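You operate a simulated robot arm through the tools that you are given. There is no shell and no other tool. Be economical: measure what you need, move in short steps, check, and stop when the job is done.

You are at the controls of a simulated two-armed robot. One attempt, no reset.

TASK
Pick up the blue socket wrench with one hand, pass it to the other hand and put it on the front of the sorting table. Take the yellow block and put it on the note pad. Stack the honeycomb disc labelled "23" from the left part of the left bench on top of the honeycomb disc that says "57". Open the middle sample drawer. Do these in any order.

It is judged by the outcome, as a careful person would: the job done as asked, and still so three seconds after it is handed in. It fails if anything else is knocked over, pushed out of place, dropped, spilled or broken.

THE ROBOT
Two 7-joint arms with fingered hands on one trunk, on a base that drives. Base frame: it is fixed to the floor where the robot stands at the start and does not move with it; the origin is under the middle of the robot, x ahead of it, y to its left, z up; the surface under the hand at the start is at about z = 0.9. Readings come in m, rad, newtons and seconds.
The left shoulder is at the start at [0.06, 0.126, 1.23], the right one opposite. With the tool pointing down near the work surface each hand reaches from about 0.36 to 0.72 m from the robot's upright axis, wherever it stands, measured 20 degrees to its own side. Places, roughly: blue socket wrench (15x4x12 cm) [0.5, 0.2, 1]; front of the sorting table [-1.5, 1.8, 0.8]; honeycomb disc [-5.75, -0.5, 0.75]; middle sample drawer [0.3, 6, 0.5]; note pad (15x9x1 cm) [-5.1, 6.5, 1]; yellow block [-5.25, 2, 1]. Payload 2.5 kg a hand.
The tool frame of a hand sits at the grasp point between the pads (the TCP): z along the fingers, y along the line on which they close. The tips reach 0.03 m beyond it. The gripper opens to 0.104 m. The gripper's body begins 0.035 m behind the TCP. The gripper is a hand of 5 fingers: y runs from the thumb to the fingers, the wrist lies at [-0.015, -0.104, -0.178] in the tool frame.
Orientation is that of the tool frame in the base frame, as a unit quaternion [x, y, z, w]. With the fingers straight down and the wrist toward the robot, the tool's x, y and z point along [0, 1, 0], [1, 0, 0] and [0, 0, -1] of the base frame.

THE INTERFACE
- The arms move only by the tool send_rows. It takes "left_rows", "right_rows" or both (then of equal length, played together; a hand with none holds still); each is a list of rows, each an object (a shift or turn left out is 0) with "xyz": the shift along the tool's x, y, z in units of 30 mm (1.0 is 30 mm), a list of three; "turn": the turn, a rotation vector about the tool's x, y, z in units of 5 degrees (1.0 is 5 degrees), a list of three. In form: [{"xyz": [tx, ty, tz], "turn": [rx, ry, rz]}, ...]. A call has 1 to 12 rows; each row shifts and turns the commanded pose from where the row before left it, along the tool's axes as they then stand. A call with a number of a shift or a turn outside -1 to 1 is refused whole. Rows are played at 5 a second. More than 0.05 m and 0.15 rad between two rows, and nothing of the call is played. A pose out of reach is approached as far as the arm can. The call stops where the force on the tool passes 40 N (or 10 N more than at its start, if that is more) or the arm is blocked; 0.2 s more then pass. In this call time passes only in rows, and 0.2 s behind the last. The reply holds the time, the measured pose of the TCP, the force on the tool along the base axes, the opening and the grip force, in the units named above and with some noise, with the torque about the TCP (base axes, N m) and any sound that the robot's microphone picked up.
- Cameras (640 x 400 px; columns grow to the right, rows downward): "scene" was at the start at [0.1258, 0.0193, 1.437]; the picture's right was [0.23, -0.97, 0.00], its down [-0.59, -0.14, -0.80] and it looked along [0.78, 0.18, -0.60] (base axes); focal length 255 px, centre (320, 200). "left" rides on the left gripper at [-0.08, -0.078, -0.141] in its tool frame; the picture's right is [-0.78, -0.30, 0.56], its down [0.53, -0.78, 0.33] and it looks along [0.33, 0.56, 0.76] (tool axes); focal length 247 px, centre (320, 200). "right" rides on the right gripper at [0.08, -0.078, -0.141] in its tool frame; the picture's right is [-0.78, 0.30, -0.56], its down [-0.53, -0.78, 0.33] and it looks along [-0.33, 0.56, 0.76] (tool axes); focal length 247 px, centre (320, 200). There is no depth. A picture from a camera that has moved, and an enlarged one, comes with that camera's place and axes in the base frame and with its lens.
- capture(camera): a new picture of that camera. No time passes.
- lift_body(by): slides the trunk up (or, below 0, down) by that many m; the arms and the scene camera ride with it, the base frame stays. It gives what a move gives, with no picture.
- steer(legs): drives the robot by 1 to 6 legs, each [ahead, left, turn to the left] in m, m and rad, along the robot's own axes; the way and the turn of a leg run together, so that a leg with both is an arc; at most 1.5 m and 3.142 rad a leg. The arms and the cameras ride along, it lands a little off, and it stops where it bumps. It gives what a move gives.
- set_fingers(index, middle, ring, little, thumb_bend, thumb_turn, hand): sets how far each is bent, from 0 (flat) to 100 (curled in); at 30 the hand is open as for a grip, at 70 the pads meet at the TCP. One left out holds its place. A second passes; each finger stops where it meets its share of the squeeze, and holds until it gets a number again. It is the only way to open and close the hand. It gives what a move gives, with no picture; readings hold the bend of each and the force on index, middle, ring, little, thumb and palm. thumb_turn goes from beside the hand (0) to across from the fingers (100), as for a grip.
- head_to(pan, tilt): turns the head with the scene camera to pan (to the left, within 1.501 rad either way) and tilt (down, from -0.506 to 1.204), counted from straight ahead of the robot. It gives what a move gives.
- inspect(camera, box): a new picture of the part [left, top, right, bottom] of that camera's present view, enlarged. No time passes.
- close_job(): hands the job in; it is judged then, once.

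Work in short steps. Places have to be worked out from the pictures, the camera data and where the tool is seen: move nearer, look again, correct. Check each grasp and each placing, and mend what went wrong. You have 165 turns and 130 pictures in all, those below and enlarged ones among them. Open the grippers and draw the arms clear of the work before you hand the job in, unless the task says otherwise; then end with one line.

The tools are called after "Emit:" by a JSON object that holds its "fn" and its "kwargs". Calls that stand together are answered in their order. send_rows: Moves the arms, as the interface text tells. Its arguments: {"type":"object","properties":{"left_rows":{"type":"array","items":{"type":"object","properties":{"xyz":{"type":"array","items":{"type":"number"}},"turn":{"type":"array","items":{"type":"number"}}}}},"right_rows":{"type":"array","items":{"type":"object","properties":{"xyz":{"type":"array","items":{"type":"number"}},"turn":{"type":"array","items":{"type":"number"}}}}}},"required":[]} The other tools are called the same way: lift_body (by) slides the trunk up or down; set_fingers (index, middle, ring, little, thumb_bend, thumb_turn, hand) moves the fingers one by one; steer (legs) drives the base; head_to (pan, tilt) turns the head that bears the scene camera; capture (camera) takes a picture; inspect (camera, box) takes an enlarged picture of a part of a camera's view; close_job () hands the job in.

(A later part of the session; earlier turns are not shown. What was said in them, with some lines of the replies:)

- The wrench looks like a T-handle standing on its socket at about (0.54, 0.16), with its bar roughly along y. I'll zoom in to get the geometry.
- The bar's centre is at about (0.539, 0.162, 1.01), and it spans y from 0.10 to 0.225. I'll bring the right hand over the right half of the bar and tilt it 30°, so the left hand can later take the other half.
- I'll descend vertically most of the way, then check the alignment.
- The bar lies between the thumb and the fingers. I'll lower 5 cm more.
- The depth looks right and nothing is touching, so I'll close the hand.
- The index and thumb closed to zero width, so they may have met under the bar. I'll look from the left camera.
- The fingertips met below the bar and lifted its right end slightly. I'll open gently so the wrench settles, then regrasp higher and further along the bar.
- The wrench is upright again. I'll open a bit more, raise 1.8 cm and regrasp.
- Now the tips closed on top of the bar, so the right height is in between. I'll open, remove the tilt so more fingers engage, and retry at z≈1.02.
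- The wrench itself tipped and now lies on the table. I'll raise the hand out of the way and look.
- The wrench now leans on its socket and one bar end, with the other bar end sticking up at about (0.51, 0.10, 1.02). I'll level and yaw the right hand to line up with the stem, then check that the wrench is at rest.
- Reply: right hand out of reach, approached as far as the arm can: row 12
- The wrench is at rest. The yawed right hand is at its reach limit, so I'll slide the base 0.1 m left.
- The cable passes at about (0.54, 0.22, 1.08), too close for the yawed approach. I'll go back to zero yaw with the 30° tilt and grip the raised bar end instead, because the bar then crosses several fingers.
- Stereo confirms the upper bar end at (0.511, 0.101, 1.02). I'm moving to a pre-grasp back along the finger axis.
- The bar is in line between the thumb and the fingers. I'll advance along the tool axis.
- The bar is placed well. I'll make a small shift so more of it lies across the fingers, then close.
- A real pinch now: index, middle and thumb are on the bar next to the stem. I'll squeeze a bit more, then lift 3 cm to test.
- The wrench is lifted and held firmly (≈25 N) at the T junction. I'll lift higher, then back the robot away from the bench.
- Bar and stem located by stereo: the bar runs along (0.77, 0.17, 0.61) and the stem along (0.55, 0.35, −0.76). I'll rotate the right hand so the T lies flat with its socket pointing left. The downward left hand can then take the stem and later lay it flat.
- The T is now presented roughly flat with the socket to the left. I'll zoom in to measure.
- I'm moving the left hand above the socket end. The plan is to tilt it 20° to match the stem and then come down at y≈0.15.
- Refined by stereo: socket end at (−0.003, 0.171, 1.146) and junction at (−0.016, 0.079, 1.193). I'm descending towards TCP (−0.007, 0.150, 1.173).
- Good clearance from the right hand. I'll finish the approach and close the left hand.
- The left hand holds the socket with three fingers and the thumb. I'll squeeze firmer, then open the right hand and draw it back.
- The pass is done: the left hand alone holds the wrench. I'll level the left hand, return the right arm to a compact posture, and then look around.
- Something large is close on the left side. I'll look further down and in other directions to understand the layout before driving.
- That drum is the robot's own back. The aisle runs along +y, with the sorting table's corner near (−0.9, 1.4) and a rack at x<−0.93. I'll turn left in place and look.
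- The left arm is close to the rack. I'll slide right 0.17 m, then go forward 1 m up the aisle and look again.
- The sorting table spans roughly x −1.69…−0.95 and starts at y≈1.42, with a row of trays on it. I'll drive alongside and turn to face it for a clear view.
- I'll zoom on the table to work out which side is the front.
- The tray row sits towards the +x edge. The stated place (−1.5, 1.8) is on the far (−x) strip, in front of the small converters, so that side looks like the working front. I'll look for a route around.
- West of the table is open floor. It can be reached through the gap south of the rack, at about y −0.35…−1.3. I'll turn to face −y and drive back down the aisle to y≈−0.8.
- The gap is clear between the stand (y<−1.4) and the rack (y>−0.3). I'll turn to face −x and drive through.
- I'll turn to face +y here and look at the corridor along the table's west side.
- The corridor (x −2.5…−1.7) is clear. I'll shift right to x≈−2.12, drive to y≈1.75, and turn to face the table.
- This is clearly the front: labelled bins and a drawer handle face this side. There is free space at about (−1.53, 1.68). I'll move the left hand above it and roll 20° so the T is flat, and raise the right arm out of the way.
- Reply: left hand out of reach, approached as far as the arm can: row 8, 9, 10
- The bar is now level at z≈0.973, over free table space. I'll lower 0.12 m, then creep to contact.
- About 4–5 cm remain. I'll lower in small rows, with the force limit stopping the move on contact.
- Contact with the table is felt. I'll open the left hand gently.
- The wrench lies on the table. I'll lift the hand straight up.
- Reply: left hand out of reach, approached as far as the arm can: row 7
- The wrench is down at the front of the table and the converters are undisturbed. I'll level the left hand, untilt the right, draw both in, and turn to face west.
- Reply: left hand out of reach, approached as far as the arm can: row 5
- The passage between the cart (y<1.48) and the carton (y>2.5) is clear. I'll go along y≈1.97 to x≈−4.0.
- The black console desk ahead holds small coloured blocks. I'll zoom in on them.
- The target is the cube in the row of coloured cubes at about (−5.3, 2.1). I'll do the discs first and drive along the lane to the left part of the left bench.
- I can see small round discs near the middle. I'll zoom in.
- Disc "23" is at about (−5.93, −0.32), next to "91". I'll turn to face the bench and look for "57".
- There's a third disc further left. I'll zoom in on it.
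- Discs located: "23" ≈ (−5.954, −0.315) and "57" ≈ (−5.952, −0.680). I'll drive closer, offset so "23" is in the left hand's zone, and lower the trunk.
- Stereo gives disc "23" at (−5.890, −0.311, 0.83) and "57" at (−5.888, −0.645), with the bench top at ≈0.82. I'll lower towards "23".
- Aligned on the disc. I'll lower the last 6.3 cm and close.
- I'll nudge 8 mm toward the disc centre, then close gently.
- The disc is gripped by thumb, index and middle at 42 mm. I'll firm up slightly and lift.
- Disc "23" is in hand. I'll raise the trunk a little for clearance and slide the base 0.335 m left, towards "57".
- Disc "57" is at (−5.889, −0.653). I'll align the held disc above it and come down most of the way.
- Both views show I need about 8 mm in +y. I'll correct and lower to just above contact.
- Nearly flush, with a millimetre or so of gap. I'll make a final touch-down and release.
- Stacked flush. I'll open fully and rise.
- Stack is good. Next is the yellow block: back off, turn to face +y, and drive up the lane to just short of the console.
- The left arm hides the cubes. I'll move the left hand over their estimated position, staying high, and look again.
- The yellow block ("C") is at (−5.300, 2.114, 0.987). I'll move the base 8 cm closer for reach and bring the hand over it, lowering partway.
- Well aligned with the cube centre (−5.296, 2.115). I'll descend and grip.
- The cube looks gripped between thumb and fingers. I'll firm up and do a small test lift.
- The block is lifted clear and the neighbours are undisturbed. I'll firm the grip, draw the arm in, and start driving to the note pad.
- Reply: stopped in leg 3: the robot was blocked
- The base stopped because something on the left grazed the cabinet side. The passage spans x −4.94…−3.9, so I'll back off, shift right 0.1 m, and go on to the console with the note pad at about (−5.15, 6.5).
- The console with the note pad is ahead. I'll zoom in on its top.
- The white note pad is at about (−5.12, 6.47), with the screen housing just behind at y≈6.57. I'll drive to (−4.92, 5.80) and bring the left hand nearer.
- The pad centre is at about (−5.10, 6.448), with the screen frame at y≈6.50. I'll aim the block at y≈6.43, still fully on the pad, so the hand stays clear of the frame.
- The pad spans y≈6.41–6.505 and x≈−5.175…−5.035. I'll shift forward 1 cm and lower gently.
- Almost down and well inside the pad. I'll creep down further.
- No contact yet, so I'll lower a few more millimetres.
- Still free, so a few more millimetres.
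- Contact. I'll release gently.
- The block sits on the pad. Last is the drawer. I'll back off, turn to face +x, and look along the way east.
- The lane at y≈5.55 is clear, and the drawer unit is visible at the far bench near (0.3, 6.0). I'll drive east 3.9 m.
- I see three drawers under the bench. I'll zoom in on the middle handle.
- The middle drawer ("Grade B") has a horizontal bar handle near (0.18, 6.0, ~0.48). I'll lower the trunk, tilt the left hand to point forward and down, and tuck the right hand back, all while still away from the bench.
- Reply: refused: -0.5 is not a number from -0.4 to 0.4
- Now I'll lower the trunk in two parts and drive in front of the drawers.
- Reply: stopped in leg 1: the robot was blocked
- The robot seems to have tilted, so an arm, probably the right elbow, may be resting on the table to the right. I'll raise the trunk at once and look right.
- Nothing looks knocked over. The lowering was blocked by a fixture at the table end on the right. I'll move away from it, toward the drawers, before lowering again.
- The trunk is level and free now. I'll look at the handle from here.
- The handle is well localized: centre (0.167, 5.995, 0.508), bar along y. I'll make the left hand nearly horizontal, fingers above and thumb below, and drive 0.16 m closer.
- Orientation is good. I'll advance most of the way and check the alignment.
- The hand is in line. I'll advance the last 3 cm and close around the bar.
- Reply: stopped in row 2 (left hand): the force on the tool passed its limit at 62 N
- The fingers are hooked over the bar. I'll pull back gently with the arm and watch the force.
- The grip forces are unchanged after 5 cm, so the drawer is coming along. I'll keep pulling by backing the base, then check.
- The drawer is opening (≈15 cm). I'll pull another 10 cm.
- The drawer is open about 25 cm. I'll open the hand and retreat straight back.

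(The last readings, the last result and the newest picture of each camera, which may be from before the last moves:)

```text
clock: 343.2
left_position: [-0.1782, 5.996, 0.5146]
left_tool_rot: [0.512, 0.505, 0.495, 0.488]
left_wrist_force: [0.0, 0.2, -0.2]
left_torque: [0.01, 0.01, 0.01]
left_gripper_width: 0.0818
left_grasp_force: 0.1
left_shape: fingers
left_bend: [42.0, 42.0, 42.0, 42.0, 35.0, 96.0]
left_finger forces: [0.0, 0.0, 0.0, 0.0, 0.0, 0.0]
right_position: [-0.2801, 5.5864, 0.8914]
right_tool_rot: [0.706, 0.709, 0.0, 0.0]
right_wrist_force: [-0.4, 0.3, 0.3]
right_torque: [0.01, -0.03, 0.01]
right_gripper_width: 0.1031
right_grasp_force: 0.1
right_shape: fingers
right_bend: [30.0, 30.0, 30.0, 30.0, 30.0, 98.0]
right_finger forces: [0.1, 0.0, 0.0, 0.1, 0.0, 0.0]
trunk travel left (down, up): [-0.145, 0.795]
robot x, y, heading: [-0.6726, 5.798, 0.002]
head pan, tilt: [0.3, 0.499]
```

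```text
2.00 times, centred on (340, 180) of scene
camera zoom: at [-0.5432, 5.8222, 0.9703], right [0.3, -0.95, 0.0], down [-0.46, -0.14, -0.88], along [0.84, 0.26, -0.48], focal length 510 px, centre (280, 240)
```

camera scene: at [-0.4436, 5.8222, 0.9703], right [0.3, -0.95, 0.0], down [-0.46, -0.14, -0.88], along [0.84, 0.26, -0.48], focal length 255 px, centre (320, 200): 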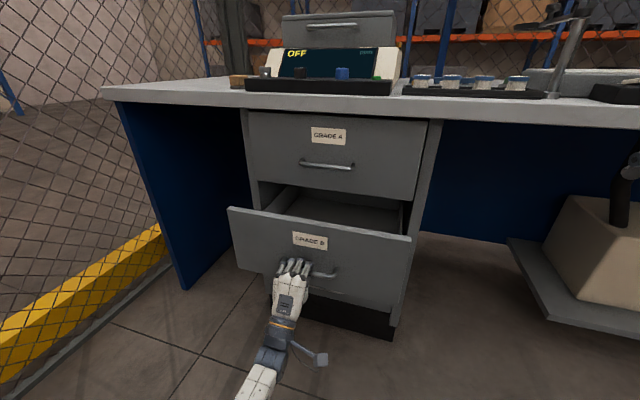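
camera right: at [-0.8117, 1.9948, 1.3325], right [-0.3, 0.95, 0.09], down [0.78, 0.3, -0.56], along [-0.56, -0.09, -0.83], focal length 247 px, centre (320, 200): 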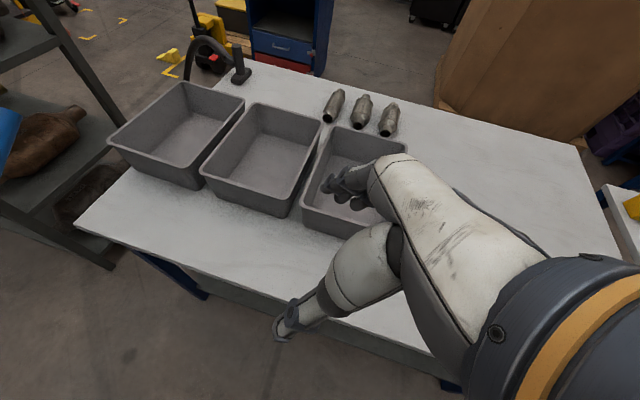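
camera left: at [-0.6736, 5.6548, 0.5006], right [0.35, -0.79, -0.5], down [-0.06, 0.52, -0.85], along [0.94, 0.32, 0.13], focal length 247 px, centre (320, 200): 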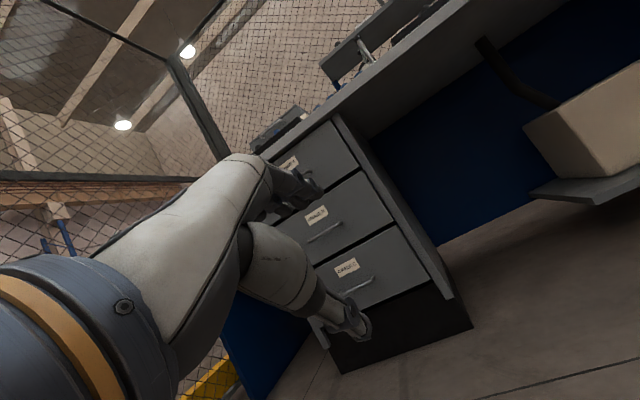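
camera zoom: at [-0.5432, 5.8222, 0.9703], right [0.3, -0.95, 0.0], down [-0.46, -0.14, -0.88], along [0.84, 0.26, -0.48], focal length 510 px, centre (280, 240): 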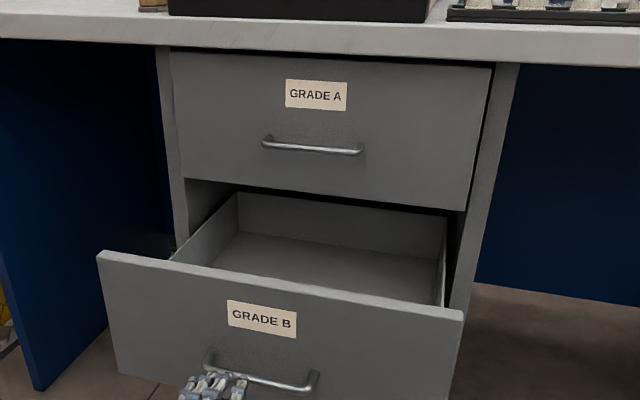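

The middle drawer is clearly open. I'll back away a little more and open the hand fully.

Emit:
{"fn": "steer", "kwargs": {"legs": [[-0.1, 0, 0]]}}

Emit:
{"fn": "set_fingers", "kwargs": {"hand": "left", "index": 30, "middle": 30, "ring": 30, "little": 30, "thumb_bend": 30}}

Emit:
{"fn": "head_to", "kwargs": {"pan": 0.2, "tilt": 0.4}}

Emit:
{"fn": "capture", "kwargs": {"camera": "scene"}}

```text
clock: 344.1
left_position: [-0.2001, 5.9842, 0.5109]
left_tool_rot: [0.518, 0.502, 0.489, 0.49]
left_wrist_force: [0.7, -1.0, -0.4]
left_torque: [0.03, 0.04, 0.0]
left_gripper_width: 0.0818
left_grasp_force: 0.1
left_shape: fingers
left_bend: [42.0, 42.0, 42.0, 42.0, 35.0, 96.0]
left_finger forces: [0.1, 0.0, 0.1, 0.1, 0.1, 0.1]
right_position: [-0.3061, 5.5759, 0.8887]
right_tool_rot: [0.712, 0.702, -0.004, -0.004]
right_wrist_force: [0.2, 0.2, -0.3]
right_torque: [-0.01, 0.04, -0.03]
right_gripper_width: 0.1032
right_grasp_force: 0.1
right_shape: fingers
right_bend: [30.0, 30.0, 30.0, 30.0, 30.0, 98.0]
right_finger forces: [0.0, 0.0, 0.0, 0.0, 0.1, 0.0]
trunk travel left (down, up): [-0.145, 0.795]
robot x, y, heading: [-0.6988, 5.7915, -0.013]
head pan, tilt: [0.3, 0.499]
stopped in leg 1: the robot was blocked; the commanded pose is now the measured one
```

```text
clock: 345.1
left_position: [-0.2021, 5.9857, 0.5077]
left_tool_rot: [0.519, 0.505, 0.488, 0.487]
left_wrist_force: [-0.5, 0.4, -0.1]
left_torque: [0.01, 0.0, 0.01]
left_gripper_width: 0.103
left_grasp_force: 0.0
left_shape: fingers
left_bend: [30.0, 30.0, 30.0, 30.0, 30.0, 96.0]
left_finger forces: [0.0, 0.0, 0.0, 0.0, 0.1, 0.0]
right_position: [-0.3047, 5.5779, 0.8857]
right_tool_rot: [0.711, 0.703, -0.005, -0.006]
right_wrist_force: [0.2, 0.9, -0.7]
right_torque: [0.03, 0.02, -0.01]
right_gripper_width: 0.1029
right_grasp_force: 0.0
right_shape: fingers
right_bend: [30.0, 30.0, 30.0, 30.0, 30.0, 98.0]
right_finger forces: [0.0, 0.1, 0.0, 0.0, 0.0, 0.0]
trunk travel left (down, up): [-0.145, 0.795]
robot x, y, heading: [-0.7054, 5.7891, -0.008]
head pan, tilt: [0.3, 0.499]
```

```text
clock: 345.8
left_position: [-0.2018, 5.9846, 0.5074]
left_tool_rot: [0.519, 0.505, 0.488, 0.487]
left_wrist_force: [0.1, 0.5, 0.1]
left_torque: [-0.02, 0.01, -0.01]
left_gripper_width: 0.1029
left_grasp_force: 0.1
left_shape: fingers
left_bend: [30.0, 30.0, 30.0, 30.0, 30.0, 96.0]
left_finger forces: [0.0, 0.0, 0.0, 0.1, 0.0, 0.0]
right_position: [-0.3036, 5.5776, 0.8861]
right_tool_rot: [0.711, 0.703, -0.006, -0.006]
right_wrist_force: [0.5, -0.2, -0.2]
right_torque: [0.01, -0.01, -0.01]
right_gripper_width: 0.1031
right_grasp_force: 0.1
right_shape: fingers
right_bend: [30.0, 30.0, 30.0, 30.0, 30.0, 98.0]
right_finger forces: [0.1, 0.1, 0.1, 0.1, 0.0, 0.1]
trunk travel left (down, up): [-0.145, 0.795]
robot x, y, heading: [-0.6984, 5.7937, -0.013]
head pan, tilt: [0.201, 0.4]
```

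```text
1 pictures are left
camera scene: at [-0.5593, 5.8083, 0.9772], right [0.19, -0.98, 0.0], down [-0.39, -0.07, -0.92], along [0.9, 0.17, -0.4], focal length 255 px, centre (320, 200)
```

scene: 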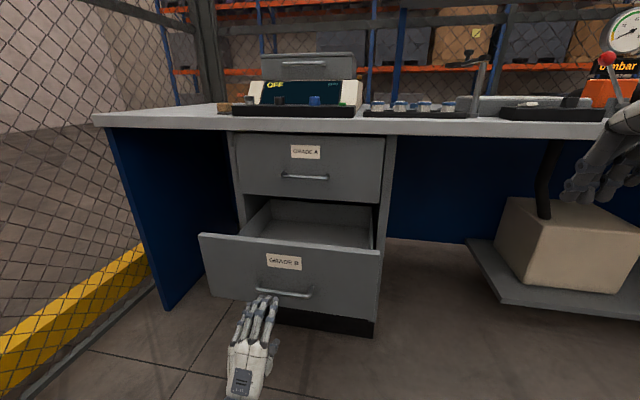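

The base touched something behind, so I'll ease forward 3 cm and use the last picture to check that side.

Emit:
{"fn": "steer", "kwargs": {"legs": [[0.03, 0, 0]]}}

Emit:
{"fn": "head_to", "kwargs": {"pan": -1.5, "tilt": 0.5}}

Emit:
{"fn": "capture", "kwargs": {"camera": "scene"}}

```text
clock: 346.7
left_position: [-0.1762, 5.9875, 0.5144]
left_tool_rot: [0.515, 0.502, 0.492, 0.49]
left_wrist_force: [0.4, -0.2, -0.8]
left_torque: [-0.02, 0.0, 0.0]
left_gripper_width: 0.103
left_grasp_force: 0.1
left_shape: fingers
left_bend: [30.0, 30.0, 30.0, 30.0, 30.0, 96.0]
left_finger forces: [0.0, 0.1, 0.0, 0.1, 0.0, 0.0]
right_position: [-0.2823, 5.58, 0.8907]
right_tool_rot: [0.71, 0.704, -0.001, -0.001]
right_wrist_force: [0.0, -0.2, 0.4]
right_torque: [-0.01, 0.02, -0.01]
right_gripper_width: 0.1028
right_grasp_force: 0.0
right_shape: fingers
right_bend: [30.0, 30.0, 30.0, 30.0, 30.0, 98.0]
right_finger forces: [0.1, 0.0, 0.1, 0.1, 0.1, 0.1]
trunk travel left (down, up): [-0.145, 0.795]
robot x, y, heading: [-0.6695, 5.7946, -0.011]
head pan, tilt: [0.201, 0.4]
```

```text
clock: 348.4
left_position: [-0.1761, 5.9881, 0.5126]
left_tool_rot: [0.515, 0.502, 0.492, 0.491]
left_wrist_force: [0.4, -0.2, -0.5]
left_torque: [0.05, -0.03, 0.02]
left_gripper_width: 0.1031
left_grasp_force: 0.1
left_shape: fingers
left_bend: [30.0, 30.0, 30.0, 30.0, 30.0, 96.0]
left_finger forces: [0.1, 0.0, 0.1, 0.0, 0.1, 0.0]
right_position: [-0.2806, 5.5794, 0.891]
right_tool_rot: [0.71, 0.704, -0.002, -0.001]
right_wrist_force: [-0.1, -1.3, -0.1]
right_torque: [0.02, 0.0, 0.04]
right_gripper_width: 0.1032
right_grasp_force: 0.0
right_shape: fingers
right_bend: [30.0, 30.0, 30.0, 30.0, 30.0, 98.0]
right_finger forces: [0.0, 0.1, 0.1, 0.0, 0.1, 0.0]
trunk travel left (down, up): [-0.145, 0.795]
robot x, y, heading: [-0.6687, 5.7949, -0.008]
head pan, tilt: [-1.499, 0.499]
```

```text
0 pictures are left
camera scene: at [-0.624, 5.7011, 0.9703], right [-1.0, -0.06, 0.0], down [-0.03, 0.48, -0.88], along [0.05, -0.88, -0.48], focal length 255 px, centre (320, 200)
```

scene: 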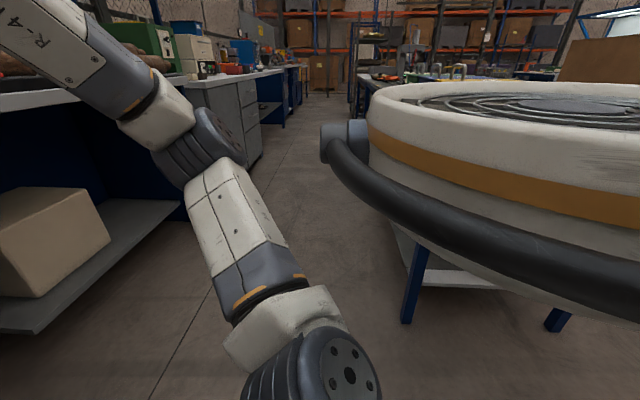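

The floor on that side shows nothing fallen, and both hands are open and clear. All four parts are done, so I'm handing in.

Emit:
{"fn": "close_job", "kwargs": {}}

```text
The job is handed in.
```

I handed the job in with all four parts done: wrench passed and on the front of the sorting table, yellow block on the note pad, disc "23" on disc "57", and the middle sample drawer open about 25 cm. The wrench tipped over on the bench on my first try, and the base bumped things three times (the cabinet by the carton, then twice near the drawers). I saw nothing knocked over, but had no pictures left to check behind the robot.
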